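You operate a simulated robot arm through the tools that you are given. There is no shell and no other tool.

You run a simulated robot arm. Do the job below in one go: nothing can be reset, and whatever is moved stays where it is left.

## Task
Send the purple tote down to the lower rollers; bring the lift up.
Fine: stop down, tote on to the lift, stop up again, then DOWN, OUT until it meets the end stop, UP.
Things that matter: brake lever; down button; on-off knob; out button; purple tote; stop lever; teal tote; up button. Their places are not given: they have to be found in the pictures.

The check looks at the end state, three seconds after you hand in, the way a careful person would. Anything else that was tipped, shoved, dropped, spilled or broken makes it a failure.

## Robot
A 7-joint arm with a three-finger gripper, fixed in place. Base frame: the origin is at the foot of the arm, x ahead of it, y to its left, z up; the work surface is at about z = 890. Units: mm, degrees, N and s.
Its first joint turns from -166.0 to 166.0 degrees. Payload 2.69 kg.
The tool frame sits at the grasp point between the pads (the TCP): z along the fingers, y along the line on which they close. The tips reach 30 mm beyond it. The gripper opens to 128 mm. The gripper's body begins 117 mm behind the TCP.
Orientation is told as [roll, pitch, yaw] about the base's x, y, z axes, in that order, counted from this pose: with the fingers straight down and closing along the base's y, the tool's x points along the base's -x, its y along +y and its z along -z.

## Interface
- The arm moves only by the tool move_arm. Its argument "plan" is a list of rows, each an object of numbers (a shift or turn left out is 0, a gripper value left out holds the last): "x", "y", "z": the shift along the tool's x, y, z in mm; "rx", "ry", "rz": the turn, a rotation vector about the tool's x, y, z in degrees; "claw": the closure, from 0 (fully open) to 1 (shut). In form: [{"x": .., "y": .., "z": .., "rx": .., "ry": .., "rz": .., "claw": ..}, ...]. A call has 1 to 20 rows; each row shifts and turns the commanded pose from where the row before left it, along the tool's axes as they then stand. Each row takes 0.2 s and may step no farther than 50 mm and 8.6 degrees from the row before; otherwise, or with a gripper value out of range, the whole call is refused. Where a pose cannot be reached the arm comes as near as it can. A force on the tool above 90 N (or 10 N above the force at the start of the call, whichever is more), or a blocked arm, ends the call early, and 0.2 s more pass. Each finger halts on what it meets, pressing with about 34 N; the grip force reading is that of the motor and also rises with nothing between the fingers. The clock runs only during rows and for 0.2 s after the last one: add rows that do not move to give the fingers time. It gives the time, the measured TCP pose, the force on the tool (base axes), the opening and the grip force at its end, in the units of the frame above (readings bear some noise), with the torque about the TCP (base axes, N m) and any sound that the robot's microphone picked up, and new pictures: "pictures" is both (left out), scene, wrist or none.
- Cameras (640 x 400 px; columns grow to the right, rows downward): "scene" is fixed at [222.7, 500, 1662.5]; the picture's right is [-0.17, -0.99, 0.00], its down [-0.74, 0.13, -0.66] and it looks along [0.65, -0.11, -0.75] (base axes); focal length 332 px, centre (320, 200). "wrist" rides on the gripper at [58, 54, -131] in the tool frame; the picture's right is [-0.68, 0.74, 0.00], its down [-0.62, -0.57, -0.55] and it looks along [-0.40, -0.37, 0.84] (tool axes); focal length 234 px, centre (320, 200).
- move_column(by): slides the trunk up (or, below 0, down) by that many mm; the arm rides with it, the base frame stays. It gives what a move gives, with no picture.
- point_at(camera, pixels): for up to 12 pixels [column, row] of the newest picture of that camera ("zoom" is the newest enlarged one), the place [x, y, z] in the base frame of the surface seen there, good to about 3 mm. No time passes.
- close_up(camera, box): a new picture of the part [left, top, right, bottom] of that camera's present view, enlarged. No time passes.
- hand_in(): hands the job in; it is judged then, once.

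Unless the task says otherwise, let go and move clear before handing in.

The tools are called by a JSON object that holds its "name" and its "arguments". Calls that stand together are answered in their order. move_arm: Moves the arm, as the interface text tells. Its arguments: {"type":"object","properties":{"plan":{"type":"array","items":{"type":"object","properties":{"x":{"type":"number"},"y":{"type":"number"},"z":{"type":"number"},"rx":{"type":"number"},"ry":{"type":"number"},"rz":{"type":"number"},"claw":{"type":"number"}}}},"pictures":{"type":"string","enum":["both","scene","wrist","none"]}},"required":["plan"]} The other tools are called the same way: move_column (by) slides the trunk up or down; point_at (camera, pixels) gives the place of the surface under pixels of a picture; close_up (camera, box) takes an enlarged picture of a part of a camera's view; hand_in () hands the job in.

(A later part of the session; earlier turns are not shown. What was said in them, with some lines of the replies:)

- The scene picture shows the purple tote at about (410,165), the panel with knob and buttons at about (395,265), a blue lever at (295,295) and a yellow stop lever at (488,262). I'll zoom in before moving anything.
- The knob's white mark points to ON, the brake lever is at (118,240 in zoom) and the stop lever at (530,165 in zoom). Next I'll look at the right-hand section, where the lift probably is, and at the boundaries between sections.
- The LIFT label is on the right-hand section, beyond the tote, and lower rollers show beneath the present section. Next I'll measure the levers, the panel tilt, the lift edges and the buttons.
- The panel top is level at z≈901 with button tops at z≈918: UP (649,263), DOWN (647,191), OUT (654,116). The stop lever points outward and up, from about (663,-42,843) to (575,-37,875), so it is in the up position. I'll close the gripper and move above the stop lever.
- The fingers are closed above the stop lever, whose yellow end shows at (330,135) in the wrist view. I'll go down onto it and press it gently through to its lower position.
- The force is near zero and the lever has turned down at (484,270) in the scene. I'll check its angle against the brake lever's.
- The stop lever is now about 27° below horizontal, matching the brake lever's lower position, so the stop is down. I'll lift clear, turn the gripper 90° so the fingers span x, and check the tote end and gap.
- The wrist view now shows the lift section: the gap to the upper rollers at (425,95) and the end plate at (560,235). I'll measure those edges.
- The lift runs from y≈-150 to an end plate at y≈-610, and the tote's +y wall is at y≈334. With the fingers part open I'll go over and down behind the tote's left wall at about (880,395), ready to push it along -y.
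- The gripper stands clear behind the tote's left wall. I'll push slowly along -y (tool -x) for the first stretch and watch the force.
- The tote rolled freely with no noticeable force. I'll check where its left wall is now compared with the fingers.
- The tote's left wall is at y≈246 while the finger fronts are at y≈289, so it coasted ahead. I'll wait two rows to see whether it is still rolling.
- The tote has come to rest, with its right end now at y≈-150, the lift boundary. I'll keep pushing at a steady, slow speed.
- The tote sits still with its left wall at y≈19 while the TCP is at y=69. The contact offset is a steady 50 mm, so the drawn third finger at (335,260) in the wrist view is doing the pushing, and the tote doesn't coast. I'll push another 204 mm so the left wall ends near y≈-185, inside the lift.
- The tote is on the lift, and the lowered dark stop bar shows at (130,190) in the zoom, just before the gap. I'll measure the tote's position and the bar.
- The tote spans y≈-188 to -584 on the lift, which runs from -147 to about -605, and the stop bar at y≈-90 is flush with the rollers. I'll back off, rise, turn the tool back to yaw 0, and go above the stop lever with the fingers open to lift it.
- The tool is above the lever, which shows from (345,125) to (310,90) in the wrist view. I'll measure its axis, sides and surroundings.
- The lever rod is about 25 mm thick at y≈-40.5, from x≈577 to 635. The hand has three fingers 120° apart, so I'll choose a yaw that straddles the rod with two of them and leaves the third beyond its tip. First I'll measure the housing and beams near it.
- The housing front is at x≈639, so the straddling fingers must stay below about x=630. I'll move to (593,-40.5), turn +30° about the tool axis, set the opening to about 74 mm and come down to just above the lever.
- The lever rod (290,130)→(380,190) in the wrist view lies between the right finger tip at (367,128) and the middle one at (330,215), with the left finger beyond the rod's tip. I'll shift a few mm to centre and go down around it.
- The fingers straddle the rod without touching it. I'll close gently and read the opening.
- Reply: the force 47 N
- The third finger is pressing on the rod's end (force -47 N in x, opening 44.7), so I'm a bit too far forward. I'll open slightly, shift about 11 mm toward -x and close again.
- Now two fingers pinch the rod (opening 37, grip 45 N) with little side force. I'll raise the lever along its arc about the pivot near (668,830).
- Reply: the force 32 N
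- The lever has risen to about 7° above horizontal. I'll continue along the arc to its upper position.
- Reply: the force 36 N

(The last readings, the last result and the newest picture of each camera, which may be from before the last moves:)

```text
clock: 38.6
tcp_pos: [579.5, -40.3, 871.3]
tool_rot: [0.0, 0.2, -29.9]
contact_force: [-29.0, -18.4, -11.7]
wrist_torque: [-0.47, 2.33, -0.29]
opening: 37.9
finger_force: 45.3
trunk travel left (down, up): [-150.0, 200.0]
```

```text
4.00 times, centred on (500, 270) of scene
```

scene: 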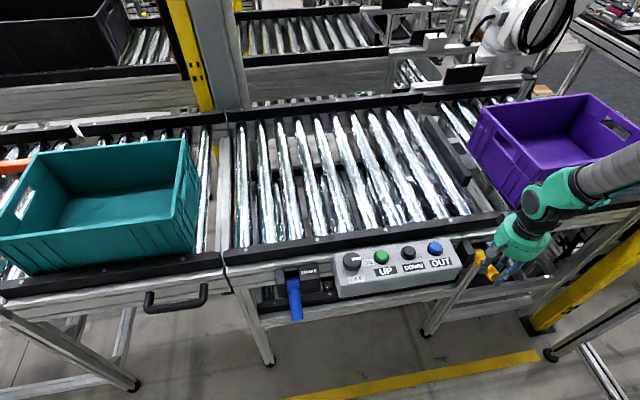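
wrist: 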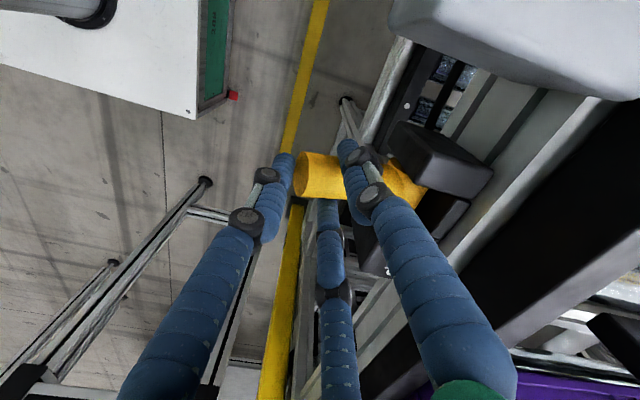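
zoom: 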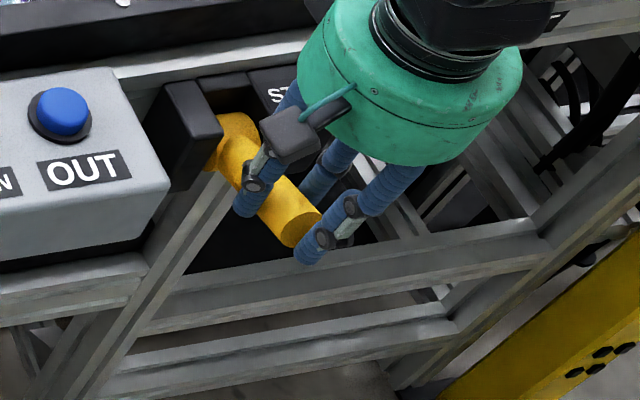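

The rod's end is at scene (495,276), against (496,272) originally, so it is slightly short of its upper position. I'll raise it a little more.

{"name": "move_arm", "arguments": {"plan": [{"x": -2.2, "y": 1.2, "z": -4}, {"x": -2.2, "y": 1.2, "z": -4}, {}], "pictures": "scene"}}

{"name": "close_up", "arguments": {"camera": "scene", "box": [440, 220, 560, 320]}}

```text
clock: 39.4
tcp_pos: [583.8, -40.7, 881.2]
tool_rot: [0.1, 0.0, -30.0]
contact_force: [-45.7, -22.0, 10.9]
wrist_torque: [-0.66, 2.03, 0.07]
opening: 38.9
finger_force: 44.7
trunk travel left (down, up): [-150.0, 200.0]
```

scene: 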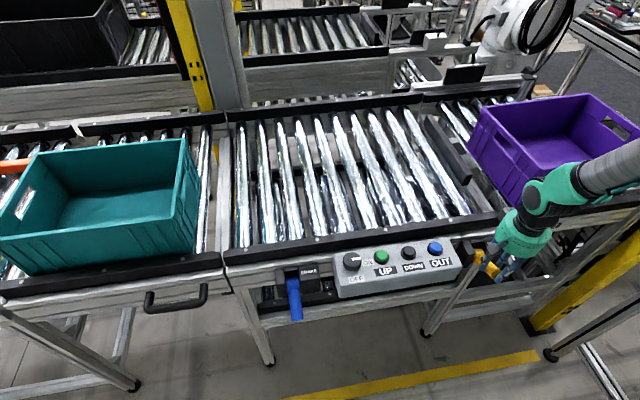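

```text
4.00 times, centred on (500, 270) of scene
```

zoom: 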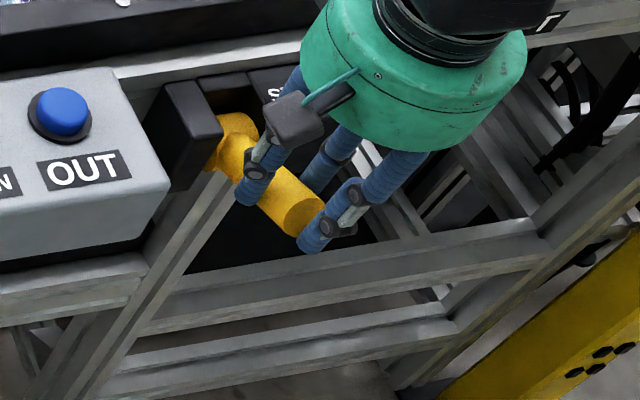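

The rod's end is back near (496,273), its original raised position. I'll open the fingers and check that the lever stays up.

{"name": "move_arm", "arguments": {"plan": [{"claw": 0.7}, {"claw": 0.5}, {"claw": 0.35}, {}], "pictures": "both"}}

{"name": "close_up", "arguments": {"camera": "scene", "box": [440, 220, 560, 320]}}

```text
clock: 40.4
tcp_pos: [586.5, -39.3, 881.1]
tool_rot: [0.1, 0.0, -30.1]
contact_force: [-0.7, -0.6, 0.1]
wrist_torque: [0.01, -0.01, -0.03]
opening: 83.2
finger_force: 0.1
trunk travel left (down, up): [-150.0, 200.0]
```

scene: 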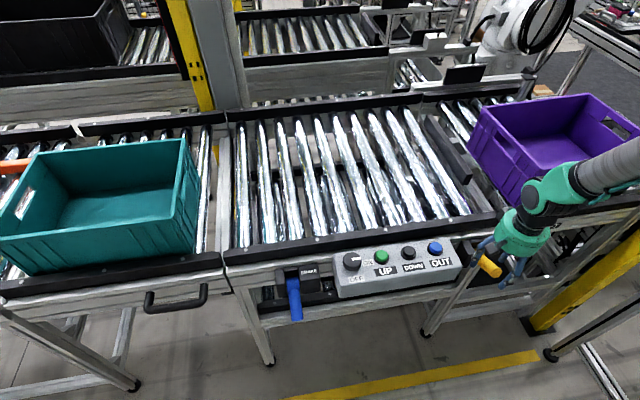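
wrist: 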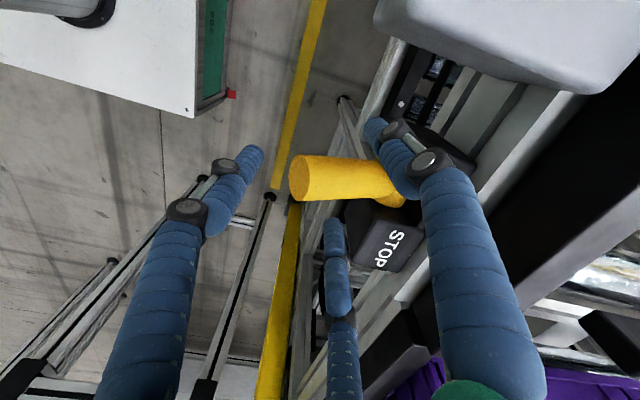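

```text
4.00 times, centred on (500, 270) of scene
```

zoom: 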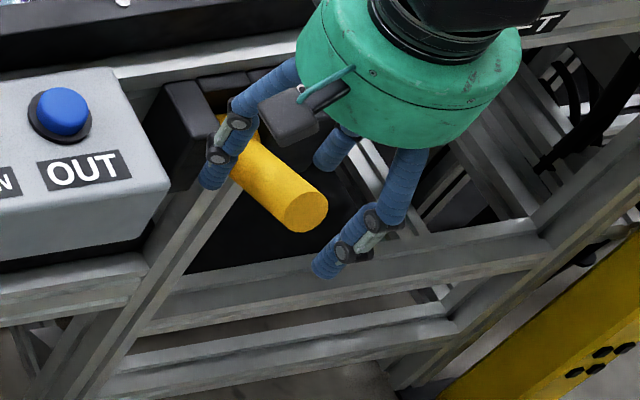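

The lever stays up on its own. I'll rise, turn back to yaw 0, close the fingers and move above the DOWN button, then check the stop bar.

{"name": "move_arm", "arguments": {"plan": [{"z": -40}, {"z": -45}, {"z": -45, "rz": -7.5}, {"z": -45, "rz": -7.5}, {"rz": -7.5, "claw": 1}, {"rz": -7.5}, {"x": -12.1, "y": 46.2}, {"x": -12.1, "y": 46.2}, {"x": -12.1, "y": 46.2}, {"x": -12.1, "y": 46.2}, {"x": -12.1, "y": 46.2}, {"z": 30}, {}], "pictures": "both"}}

{"name": "close_up", "arguments": {"camera": "scene", "box": [420, 100, 580, 300]}}

```text
clock: 43.2
tcp_pos: [645.2, 192.5, 1026.0]
tool_rot: [0.0, 0.1, 0.1]
contact_force: [-0.1, 0.3, 0.1]
wrist_torque: [0.01, 0.05, 0.03]
opening: 2.4
finger_force: 31.8
trunk travel left (down, up): [-150.0, 200.0]
```

scene: 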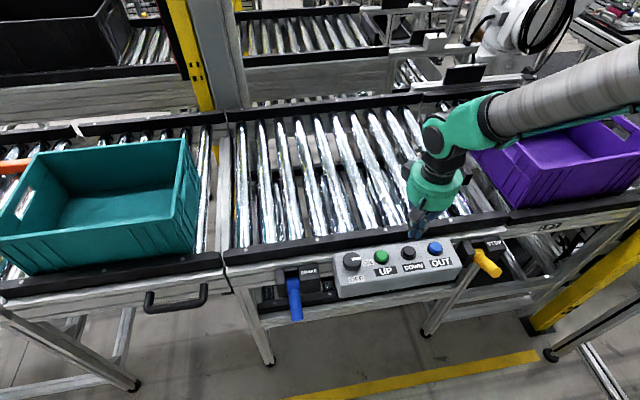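
wrist: 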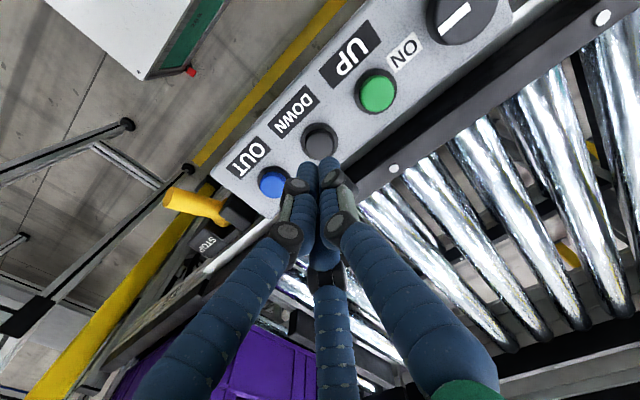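

```text
2.00 times, centred on (500, 200) of scene
```

zoom: 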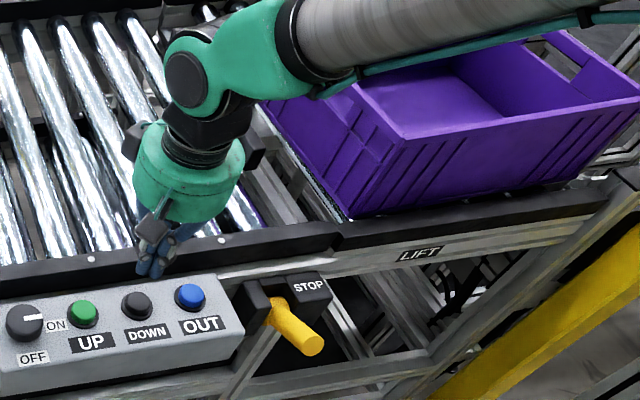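

Let me verify the lever's angle and the stop bar (around scene (445,150)) before pressing DOWN.

{"name": "point_at", "arguments": {"camera": "scene", "pixels": [[482, 254], [486, 260], [492, 266], [498, 273], [463, 165], [466, 172], [430, 118], [408, 252], [404, 250]]}}

{"name": "close_up", "arguments": {"camera": "scene", "box": [400, 90, 500, 230]}}

{"name": "point_at", "arguments": {"camera": "wrist", "pixels": [[320, 142], [272, 182], [376, 90], [310, 148], [330, 135]]}}

```text
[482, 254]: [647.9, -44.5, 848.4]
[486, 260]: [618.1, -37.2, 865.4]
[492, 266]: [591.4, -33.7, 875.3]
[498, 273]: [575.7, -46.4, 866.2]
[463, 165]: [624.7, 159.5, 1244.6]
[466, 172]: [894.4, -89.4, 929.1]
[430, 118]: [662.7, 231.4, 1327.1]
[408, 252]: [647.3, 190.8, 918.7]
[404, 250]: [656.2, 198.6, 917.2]
```

```text
2.86 times, centred on (450, 160) of scene
```

zoom: 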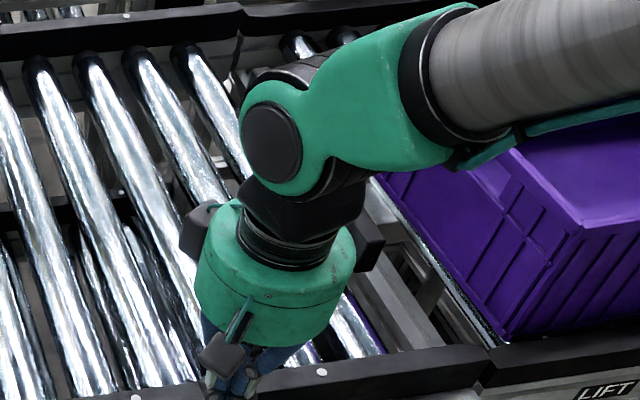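

```text
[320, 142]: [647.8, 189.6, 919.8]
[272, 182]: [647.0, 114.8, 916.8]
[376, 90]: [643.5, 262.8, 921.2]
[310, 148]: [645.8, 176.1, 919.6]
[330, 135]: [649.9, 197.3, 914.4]
```

The stop bar is now at z≈929 at (894,-89), up from 887, so the stop is raised again, and the lever matches its original angle. I'll press DOWN at (647,190,918).

{"name": "move_arm", "arguments": {"plan": [{"x": -1.5, "y": -2, "z": 40}, {"z": 26}, {"z": 6}, {"z": 3}, {"z": 3}, {"z": 3}, {"z": 3}, {}], "pictures": "both"}}

```text
clock: 45.0
tcp_pos: [648.3, 188.1, 942.3]
tool_rot: [-0.1, 0.0, 0.0]
contact_force: [0.0, 0.7, 2.1]
wrist_torque: [-0.03, 0.02, 0.03]
opening: 1.9
finger_force: 31.8
trunk travel left (down, up): [-150.0, 200.0]
```

scene: 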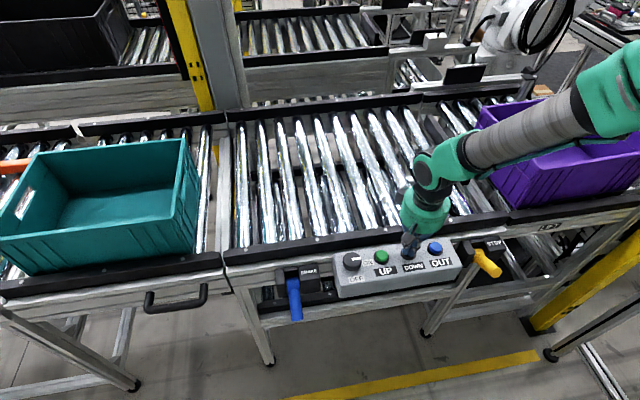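
wrist: 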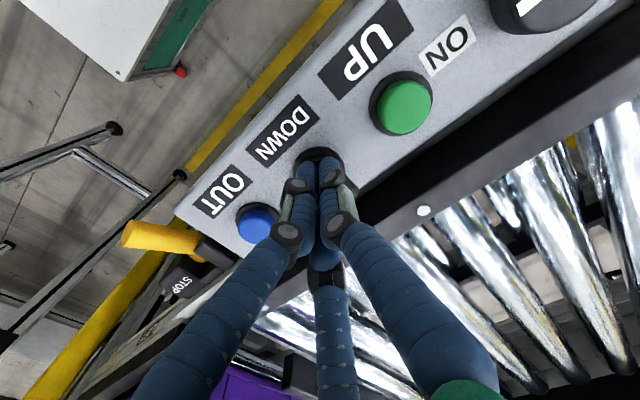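

There's only about 2 N so far, and no sound. I'll press further in small steps.

{"name": "move_arm", "arguments": {"plan": [{"z": 2}, {"z": 2}, {"z": 2}, {}], "pictures": "both"}}

```text
clock: 46.0
tcp_pos: [650.0, 189.2, 939.0]
tool_rot: [0.0, -0.1, 0.0]
contact_force: [-3.8, 0.4, 17.2]
wrist_torque: [-0.08, 0.07, -0.01]
opening: 6.2
finger_force: 31.4
trunk travel left (down, up): [-150.0, 200.0]
heard: click
```

scene: 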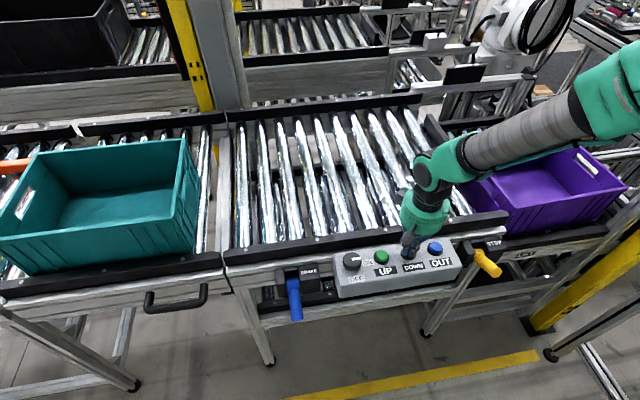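
wrist: 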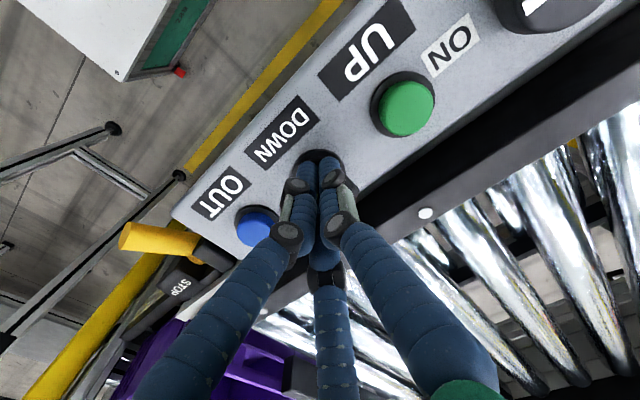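

A click, and the lift with the tote is going down, with the label now lower at (520,254). I'll hold the button a while and watch.

{"name": "move_arm", "arguments": {"plan": [{}, {}, {}, {}, {}, {}, {}, {}, {}, {}], "pictures": "scene"}}

```text
clock: 48.2
tcp_pos: [649.3, 188.3, 937.9]
tool_rot: [0.0, -0.1, 0.0]
contact_force: [5.4, 2.1, 22.9]
wrist_torque: [0.02, -0.23, 0.02]
opening: 5.8
finger_force: 31.3
trunk travel left (down, up): [-150.0, 200.0]
```

scene: 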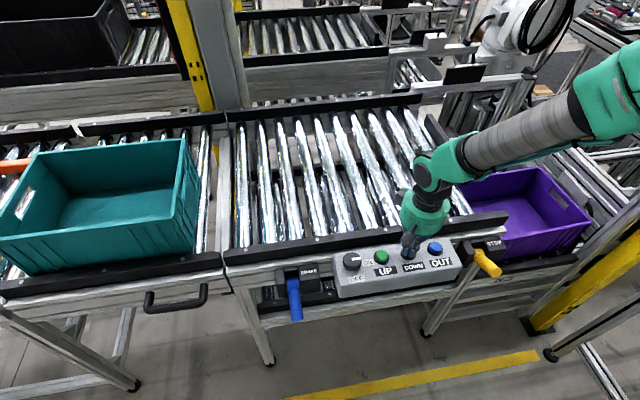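

The lift keeps going down, with the tote now at (525,205). I'll keep holding until it stops.

{"name": "move_arm", "arguments": {"plan": [{}, {}, {}, {}, {}, {}, {}, {}, {}, {}, {}, {}], "pictures": "scene"}}

{"name": "close_up", "arguments": {"camera": "scene", "box": [430, 140, 620, 310]}}

```text
clock: 50.8
tcp_pos: [648.3, 188.5, 936.4]
tool_rot: [0.0, -0.1, 0.0]
contact_force: [7.5, 3.9, 25.1]
wrist_torque: [0.0, -0.27, 0.0]
opening: 6.2
finger_force: 31.6
trunk travel left (down, up): [-150.0, 200.0]
```

scene: 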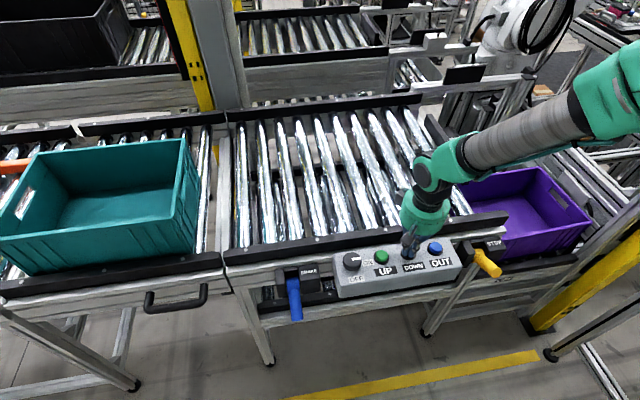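

```text
2.35 times, centred on (525, 225) of scene
```

zoom: 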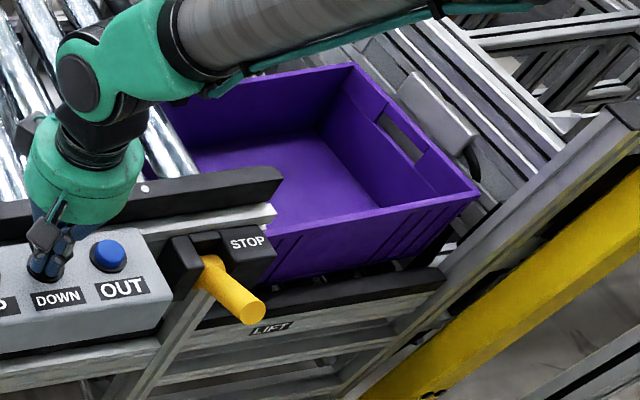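

The tote's position is unchanged since the last picture, so the lift has stopped. I'll compare the lift's level with the lower rollers.

{"name": "point_at", "arguments": {"camera": "scene", "pixels": [[590, 222], [537, 167], [545, 235], [515, 273], [560, 262], [520, 220], [262, 190], [278, 200], [265, 210], [370, 190], [330, 200], [302, 205]]}}

{"name": "close_up", "arguments": {"camera": "scene", "box": [220, 120, 420, 330]}}

```text
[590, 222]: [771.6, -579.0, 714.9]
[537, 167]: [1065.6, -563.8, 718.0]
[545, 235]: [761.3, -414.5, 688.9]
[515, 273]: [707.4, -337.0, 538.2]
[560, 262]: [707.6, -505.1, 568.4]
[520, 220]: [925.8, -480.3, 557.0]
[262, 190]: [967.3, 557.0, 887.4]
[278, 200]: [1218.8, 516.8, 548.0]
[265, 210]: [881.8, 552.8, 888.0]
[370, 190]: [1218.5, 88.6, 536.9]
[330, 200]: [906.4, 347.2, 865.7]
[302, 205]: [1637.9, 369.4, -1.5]
```

```text
1.90 times, centred on (320, 225) of scene
```

zoom: 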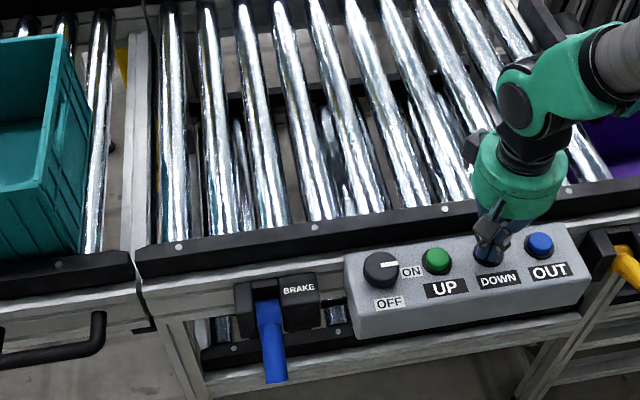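

The tote's rim dropped from 1057 to 716, so the lift rollers are at about 547, level with the lower rollers (≈548). Next is OUT at (647,115).

{"name": "move_arm", "arguments": {"plan": [{"z": -45}, {"y": -37}, {"y": -37}, {"z": 36}, {"z": 3}, {"z": 2}, {"z": 2}, {"z": 2}, {}], "pictures": "both"}}

```text
clock: 52.8
tcp_pos: [648.5, 114.6, 937.2]
tool_rot: [0.1, 0.0, 0.0]
contact_force: [-5.5, 1.4, 24.1]
wrist_torque: [-0.05, 0.12, 0.01]
opening: 6.1
finger_force: 31.7
trunk travel left (down, up): [-150.0, 200.0]
heard: click
```

scene: 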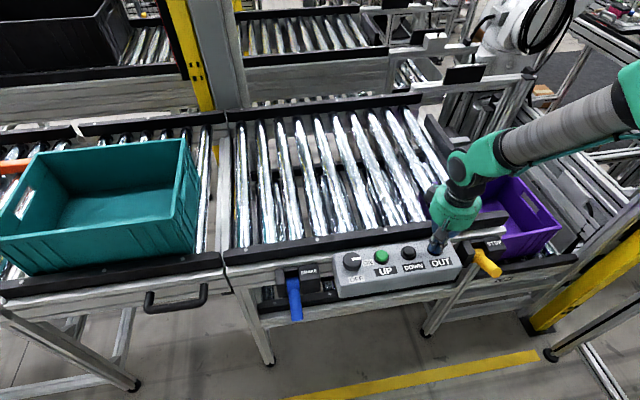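
wrist: 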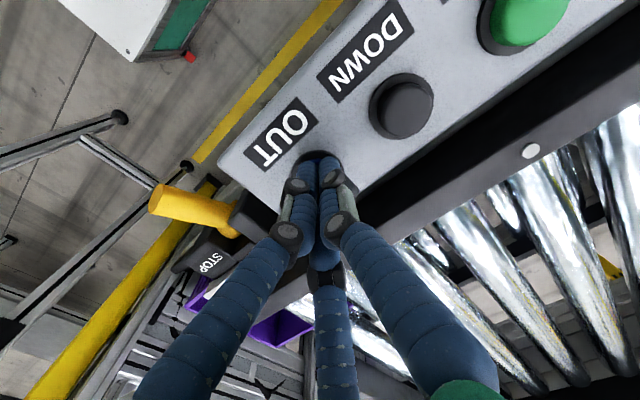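

A click, and the tote is moving out: its right corner went from (590,222) to (560,225). I'll keep holding OUT.

{"name": "move_arm", "arguments": {"plan": [{}, {}, {}, {}, {}, {}, {}, {}, {}, {}], "pictures": "scene"}}

```text
clock: 55.0
tcp_pos: [647.5, 115.4, 935.7]
tool_rot: [0.0, -0.1, 0.0]
contact_force: [2.9, 3.1, 30.0]
wrist_torque: [-0.01, -0.15, 0.02]
opening: 6.0
finger_force: 31.0
trunk travel left (down, up): [-150.0, 200.0]
```

scene: 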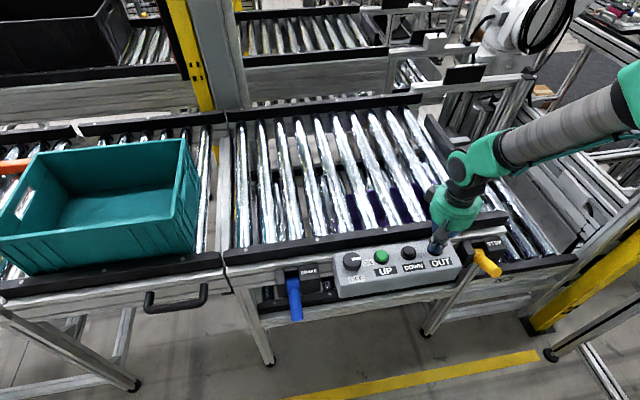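

The tote has gone under the upper rollers, with purple visible at (400,200). I'll keep holding.

{"name": "move_arm", "arguments": {"plan": [{}, {}, {}, {}, {}, {}, {}, {}, {}, {}], "pictures": "scene"}}

{"name": "close_up", "arguments": {"camera": "scene", "box": [210, 100, 490, 330]}}

```text
clock: 57.2
tcp_pos: [648.1, 115.0, 936.7]
tool_rot: [0.0, -0.1, 0.0]
contact_force: [6.4, 2.6, 31.6]
wrist_torque: [-0.05, -0.21, 0.04]
opening: 5.8
finger_force: 31.5
trunk travel left (down, up): [-150.0, 200.0]
```

scene: 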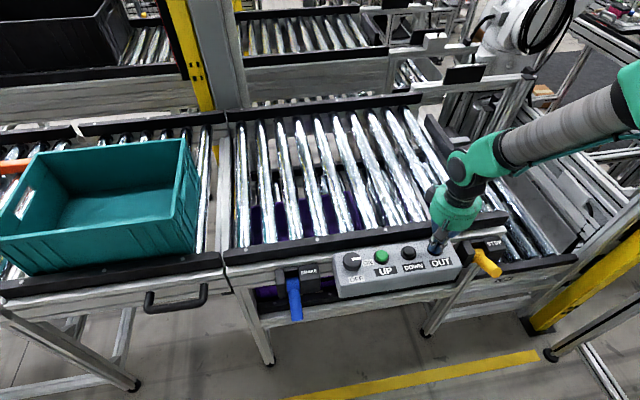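

```text
1.74 times, centred on (350, 215) of scene
```

zoom: 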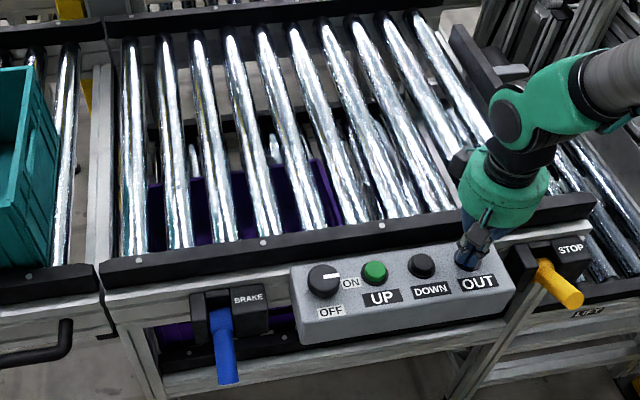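

The purple tote now shows at the left between the rollers (150–340 in the zoom). I'll hold a bit longer to see whether it has stopped.

{"name": "move_arm", "arguments": {"plan": [{}, {}, {}, {}, {}, {}, {}, {}], "pictures": "scene"}}

{"name": "close_up", "arguments": {"camera": "scene", "box": [210, 100, 490, 330]}}

```text
clock: 59.0
tcp_pos: [647.9, 114.7, 936.2]
tool_rot: [0.0, -0.1, 0.0]
contact_force: [7.2, 1.3, 32.8]
wrist_torque: [-0.03, -0.24, 0.01]
opening: 6.1
finger_force: 31.4
trunk travel left (down, up): [-150.0, 200.0]
```

scene: 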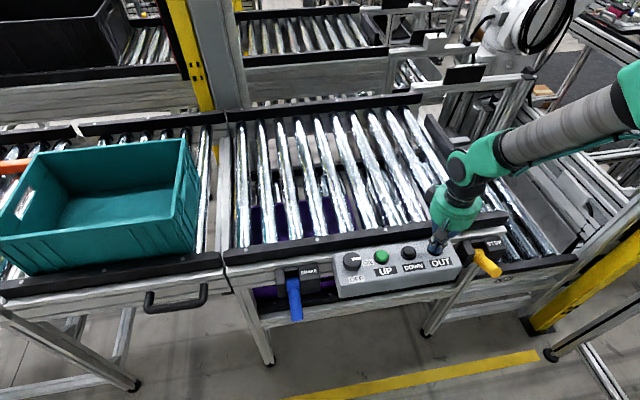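

```text
1.74 times, centred on (350, 215) of scene
```

zoom: 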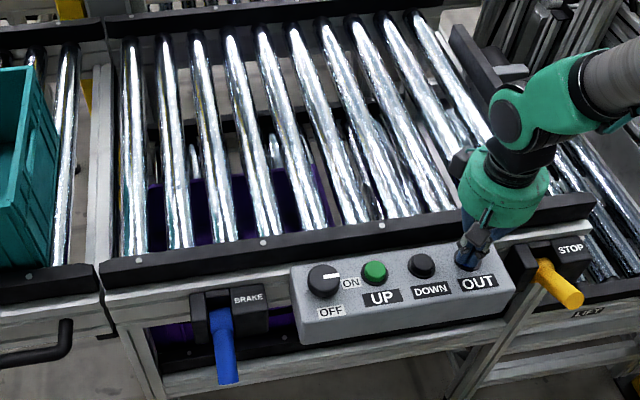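

The purple's right edge moved from about 340 to 325 in the zoom. I'll keep holding to confirm it has met the end stop.

{"name": "move_arm", "arguments": {"plan": [{}, {}, {}, {}, {}, {}, {}, {}], "pictures": "scene"}}

{"name": "close_up", "arguments": {"camera": "scene", "box": [210, 100, 490, 330]}}

{"name": "point_at", "arguments": {"camera": "scene", "pixels": [[253, 215], [256, 225], [285, 222], [312, 215], [340, 210], [345, 222], [265, 292], [320, 287], [270, 225], [250, 225]]}}

```text
clock: 60.8
tcp_pos: [649.3, 115.8, 937.0]
tool_rot: [0.0, -0.1, 0.0]
contact_force: [5.8, 1.2, 31.4]
wrist_torque: [-0.1, -0.23, 0.03]
opening: 5.9
finger_force: 31.6
trunk travel left (down, up): [-150.0, 200.0]
```

scene: 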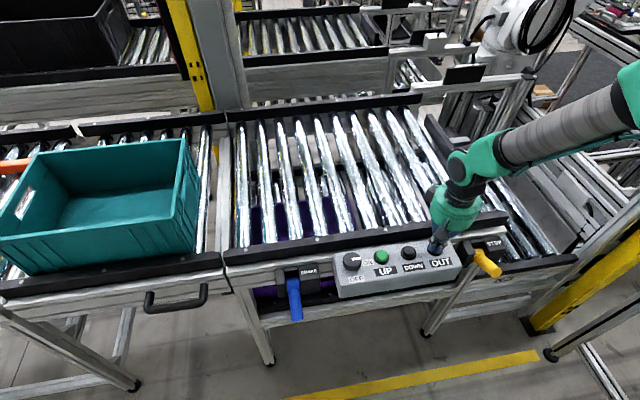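

```text
1.74 times, centred on (350, 215) of scene
```

zoom: 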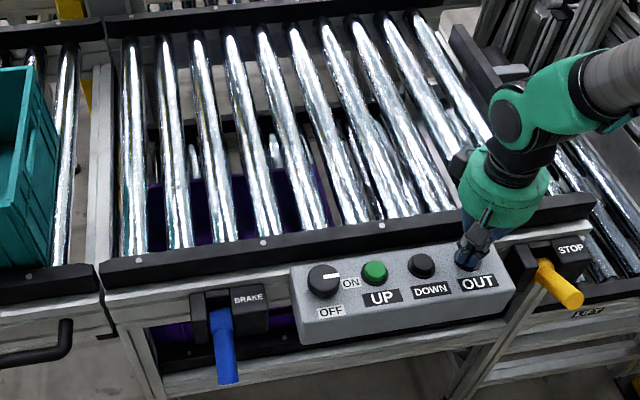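

```text
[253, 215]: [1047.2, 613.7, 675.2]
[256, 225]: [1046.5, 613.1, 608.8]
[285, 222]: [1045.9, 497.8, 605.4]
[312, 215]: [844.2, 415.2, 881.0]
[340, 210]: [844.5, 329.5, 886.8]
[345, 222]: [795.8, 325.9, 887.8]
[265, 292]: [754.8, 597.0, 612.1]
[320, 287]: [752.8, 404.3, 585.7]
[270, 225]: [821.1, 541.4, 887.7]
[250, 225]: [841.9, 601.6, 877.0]
```

The picture is unchanged from the last one, so the tote has stopped. I'll look at its left end to confirm it's against the end stop.

{"name": "close_up", "arguments": {"camera": "scene", "box": [225, 240, 345, 320]}}

{"name": "close_up", "arguments": {"camera": "scene", "box": [215, 110, 365, 260]}}

{"name": "point_at", "arguments": {"camera": "scene", "pixels": [[258, 292], [253, 292], [250, 290], [335, 285], [353, 215], [350, 222], [247, 215], [251, 222], [334, 292], [300, 215]]}}

```text
5.00 times, centred on (285, 280) of scene
```

zoom: 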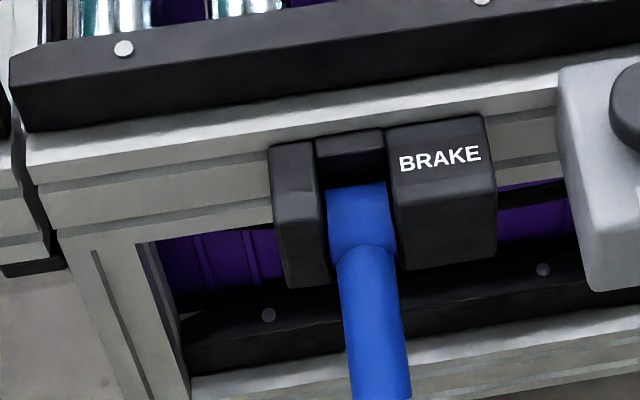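

```text
2.67 times, centred on (290, 185) of scene
```

zoom: 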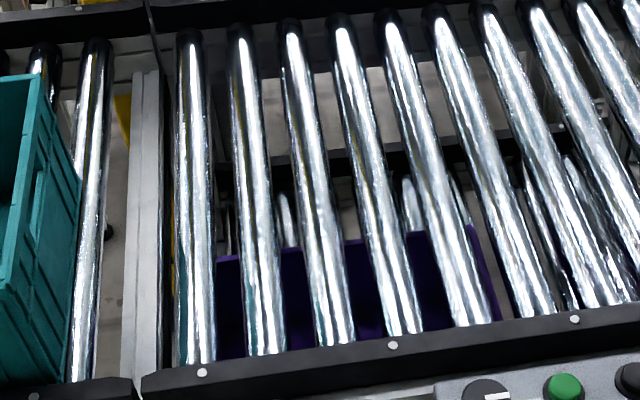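

```text
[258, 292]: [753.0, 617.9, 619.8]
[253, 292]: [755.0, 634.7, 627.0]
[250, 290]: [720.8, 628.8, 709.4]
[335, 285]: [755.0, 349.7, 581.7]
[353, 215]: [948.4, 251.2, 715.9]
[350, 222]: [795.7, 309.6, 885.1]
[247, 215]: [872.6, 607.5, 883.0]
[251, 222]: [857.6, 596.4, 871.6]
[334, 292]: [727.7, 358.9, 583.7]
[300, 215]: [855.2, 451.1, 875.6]
```

The tote's right rim is at y≈251, which puts its left end at y≈649. It held still there with OUT pressed, so it's against the end stop. Next I'll release OUT and press UP at (647,263).

{"name": "move_arm", "arguments": {"plan": [{"z": -45}, {"y": 37}, {"y": 37}, {"y": 37}, {"y": 37}, {"z": 36}, {"z": 3}, {"z": 2}, {"z": 2}, {"z": 2}, {}], "pictures": "both"}}

```text
clock: 63.2
tcp_pos: [648.8, 261.8, 936.9]
tool_rot: [0.0, 0.0, -0.1]
contact_force: [-3.6, -2.9, 24.2]
wrist_torque: [-0.11, 0.06, -0.02]
opening: 5.9
finger_force: 31.6
trunk travel left (down, up): [-150.0, 200.0]
heard: click
```

scene: 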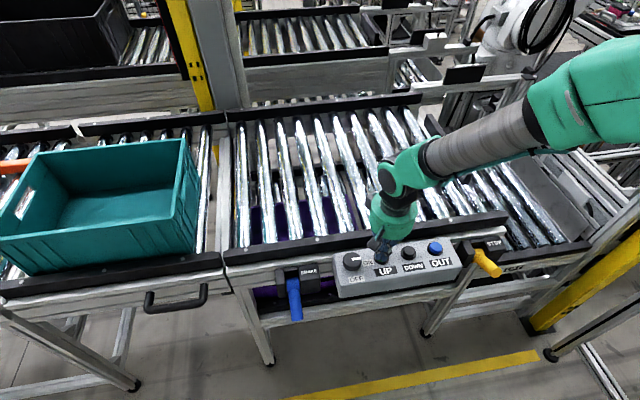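
wrist: 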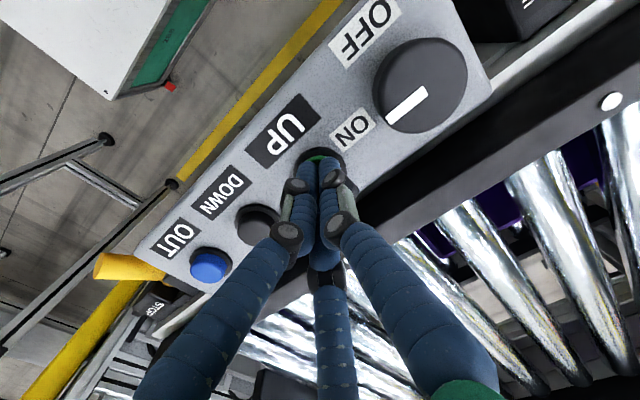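

A click, and the lift is rising. I'll hold UP until it reaches the top.

{"name": "move_arm", "arguments": {"plan": [{}, {}, {}, {}, {}, {}, {}, {}, {}, {}, {}, {}], "pictures": "scene"}}

```text
clock: 65.8
tcp_pos: [648.7, 261.3, 936.2]
tool_rot: [0.0, -0.1, 0.1]
contact_force: [4.3, 0.8, 29.2]
wrist_torque: [-0.05, -0.15, 0.04]
opening: 6.0
finger_force: 31.8
trunk travel left (down, up): [-150.0, 200.0]
```

scene: 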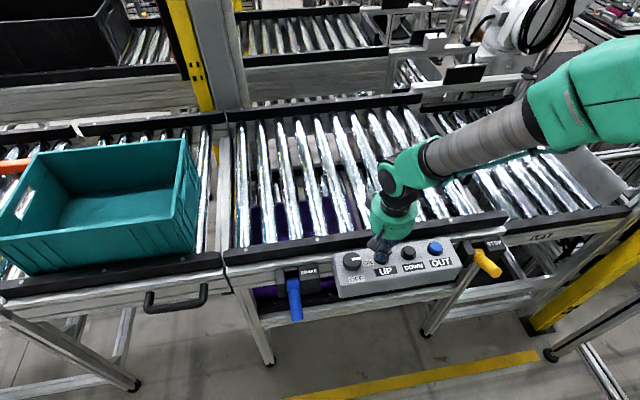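

{"name": "move_arm", "arguments": {"plan": [{}, {}, {}, {}, {}, {}, {}, {}, {}, {}, {}, {}], "pictures": "scene"}}

{"name": "point_at", "arguments": {"camera": "scene", "pixels": [[545, 228], [560, 207], [540, 195], [560, 190]]}}

```text
clock: 68.4
tcp_pos: [648.8, 262.6, 937.1]
tool_rot: [0.0, -0.1, 0.0]
contact_force: [6.2, 2.0, 29.8]
wrist_torque: [-0.02, -0.21, 0.03]
opening: 6.0
finger_force: 31.6
trunk travel left (down, up): [-150.0, 200.0]
```

scene: 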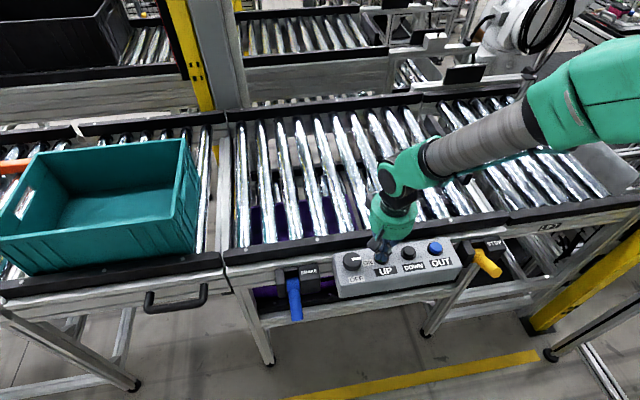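

```text
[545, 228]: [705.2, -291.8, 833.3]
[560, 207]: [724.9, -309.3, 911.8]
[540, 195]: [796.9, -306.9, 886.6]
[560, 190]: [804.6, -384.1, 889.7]
```

The lift rail is back at z≈912 and its rollers at ≈888, as at the start. I'll hold briefly, then lift off and move clear.

{"name": "move_arm", "arguments": {"plan": [{}, {}, {}, {"z": -40}, {"z": -50}, {"z": -50}, {"z": -50}, {"z": -50}, {"x": 40}, {"x": 40}, {"x": 40}, {}, {}, {}], "pictures": "both"}}

{"name": "close_up", "arguments": {"camera": "scene", "box": [400, 80, 640, 300]}}

{"name": "close_up", "arguments": {"camera": "scene", "box": [210, 110, 410, 330]}}

{"name": "point_at", "arguments": {"camera": "scene", "pixels": [[353, 215], [486, 260], [492, 266], [463, 165], [466, 172], [560, 207], [590, 185], [258, 292], [265, 292], [294, 295], [296, 316]]}}

```text
clock: 71.4
tcp_pos: [527.2, 263.4, 1176.8]
tool_rot: [0.0, -0.1, 0.0]
contact_force: [-0.4, -0.1, 0.1]
wrist_torque: [0.0, -0.01, -0.02]
opening: 1.9
finger_force: 31.5
trunk travel left (down, up): [-150.0, 200.0]
```

scene: 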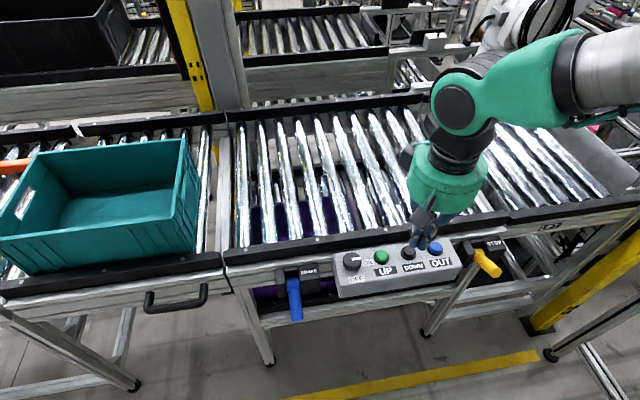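
wrist: 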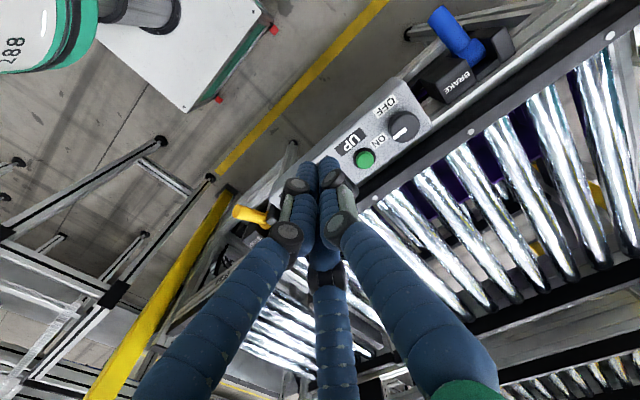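

```text
1.82 times, centred on (520, 190) of scene
```

zoom: 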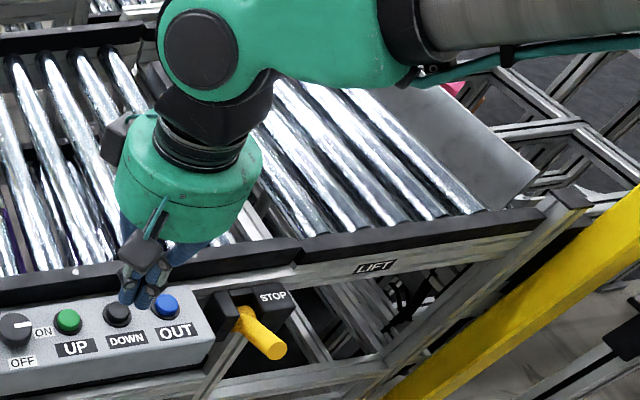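

```text
1.82 times, centred on (310, 220) of scene
```

zoom: 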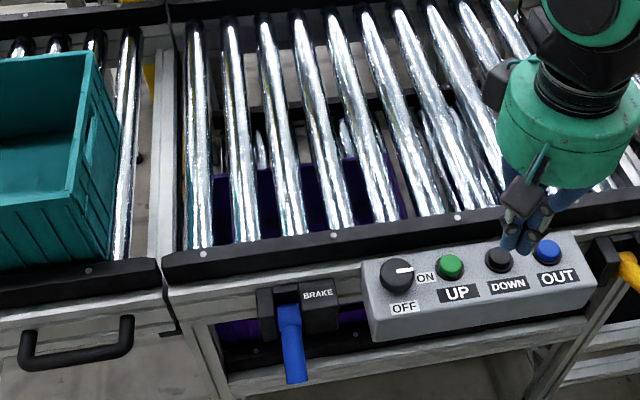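

```text
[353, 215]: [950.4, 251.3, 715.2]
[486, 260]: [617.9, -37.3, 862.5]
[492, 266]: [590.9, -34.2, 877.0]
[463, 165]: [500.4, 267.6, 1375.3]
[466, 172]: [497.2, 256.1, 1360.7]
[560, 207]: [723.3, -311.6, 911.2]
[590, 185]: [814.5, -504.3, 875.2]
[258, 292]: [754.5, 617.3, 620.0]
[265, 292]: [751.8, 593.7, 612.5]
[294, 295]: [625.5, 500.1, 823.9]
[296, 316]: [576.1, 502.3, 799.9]
```

The tote is unmoved at y≈251–649, the lift is up, the stop lever is up, and the knob, brake and teal tote are as before. I'll move the arm aside for one last look at the stop bar.

{"name": "move_arm", "arguments": {"plan": [{"x": 30, "z": -30}, {"x": 30, "z": -30}, {"y": 40, "x": 20}, {"y": 45}, {"y": 45}, {"y": 45}, {"y": 45}, {}], "pictures": "both"}}

{"name": "close_up", "arguments": {"camera": "scene", "box": [400, 80, 640, 300]}}

```text
clock: 73.2
tcp_pos: [452.1, 485.1, 1236.9]
tool_rot: [-0.2, 0.0, 0.0]
contact_force: [0.2, 0.6, -0.3]
wrist_torque: [-0.1, 0.04, -0.02]
opening: 2.1
finger_force: 31.5
trunk travel left (down, up): [-150.0, 200.0]
```

scene: 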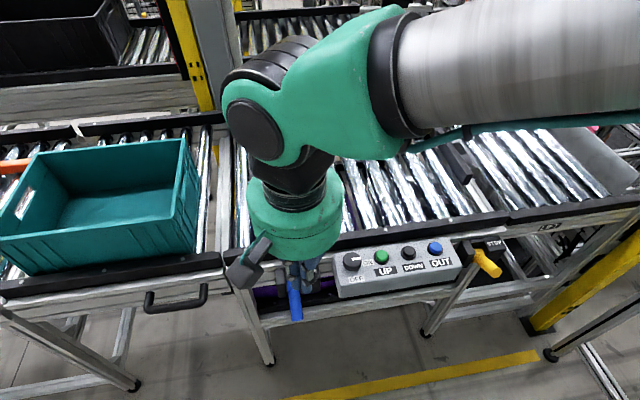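
wrist: 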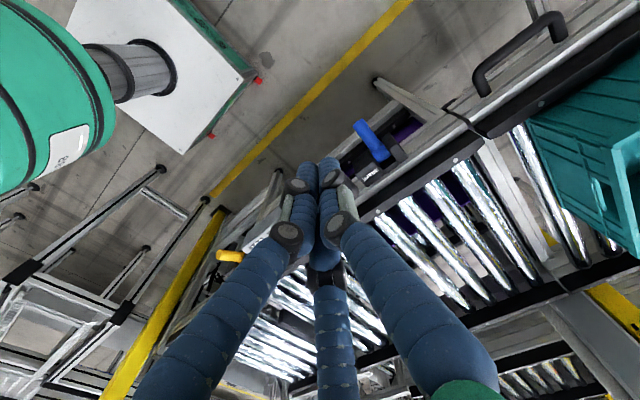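

```text
1.82 times, centred on (520, 190) of scene
```

zoom: 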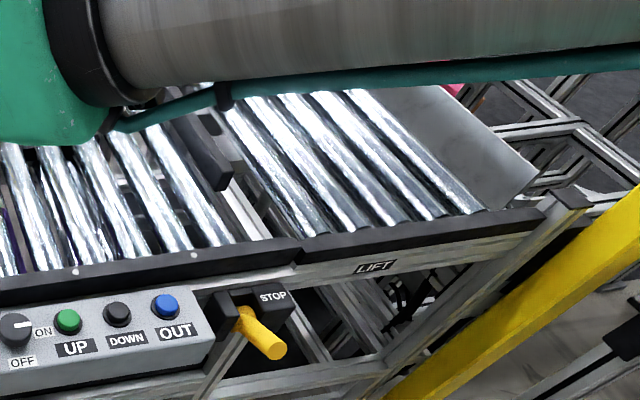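

The raised stop bar shows at (205,155) in the zoom, just before the lift. The empty lift is up, the tote is on the lower rollers at the end stop, and the arm is clear, so I'm handing in.

{"name": "hand_in", "arguments": {}}

```text
The job is handed in.
```

The purple tote is on the lower rollers, resting at their far-left end, and the lift is back up and empty. I've handed the job in, but no result has come back yet.

- **Stop:** I put it down for the transfer and raised it again afterwards. The bar sits about 40 mm above where it was when lowered, and the lever is back at its original angle.
- **Tote:** It went down level with the lower rollers, then out to about y = 251–649. It stopped moving there while OUT was still pressed, so I took that as the end stop; I couldn't see the stop itself.
- **Lift:** Its rail and rollers are back at their starting heights.
- **Everything else:** I didn't touch the brake lever, the knob (still on ON) or the teal tote. The arm is clear of the conveyor.
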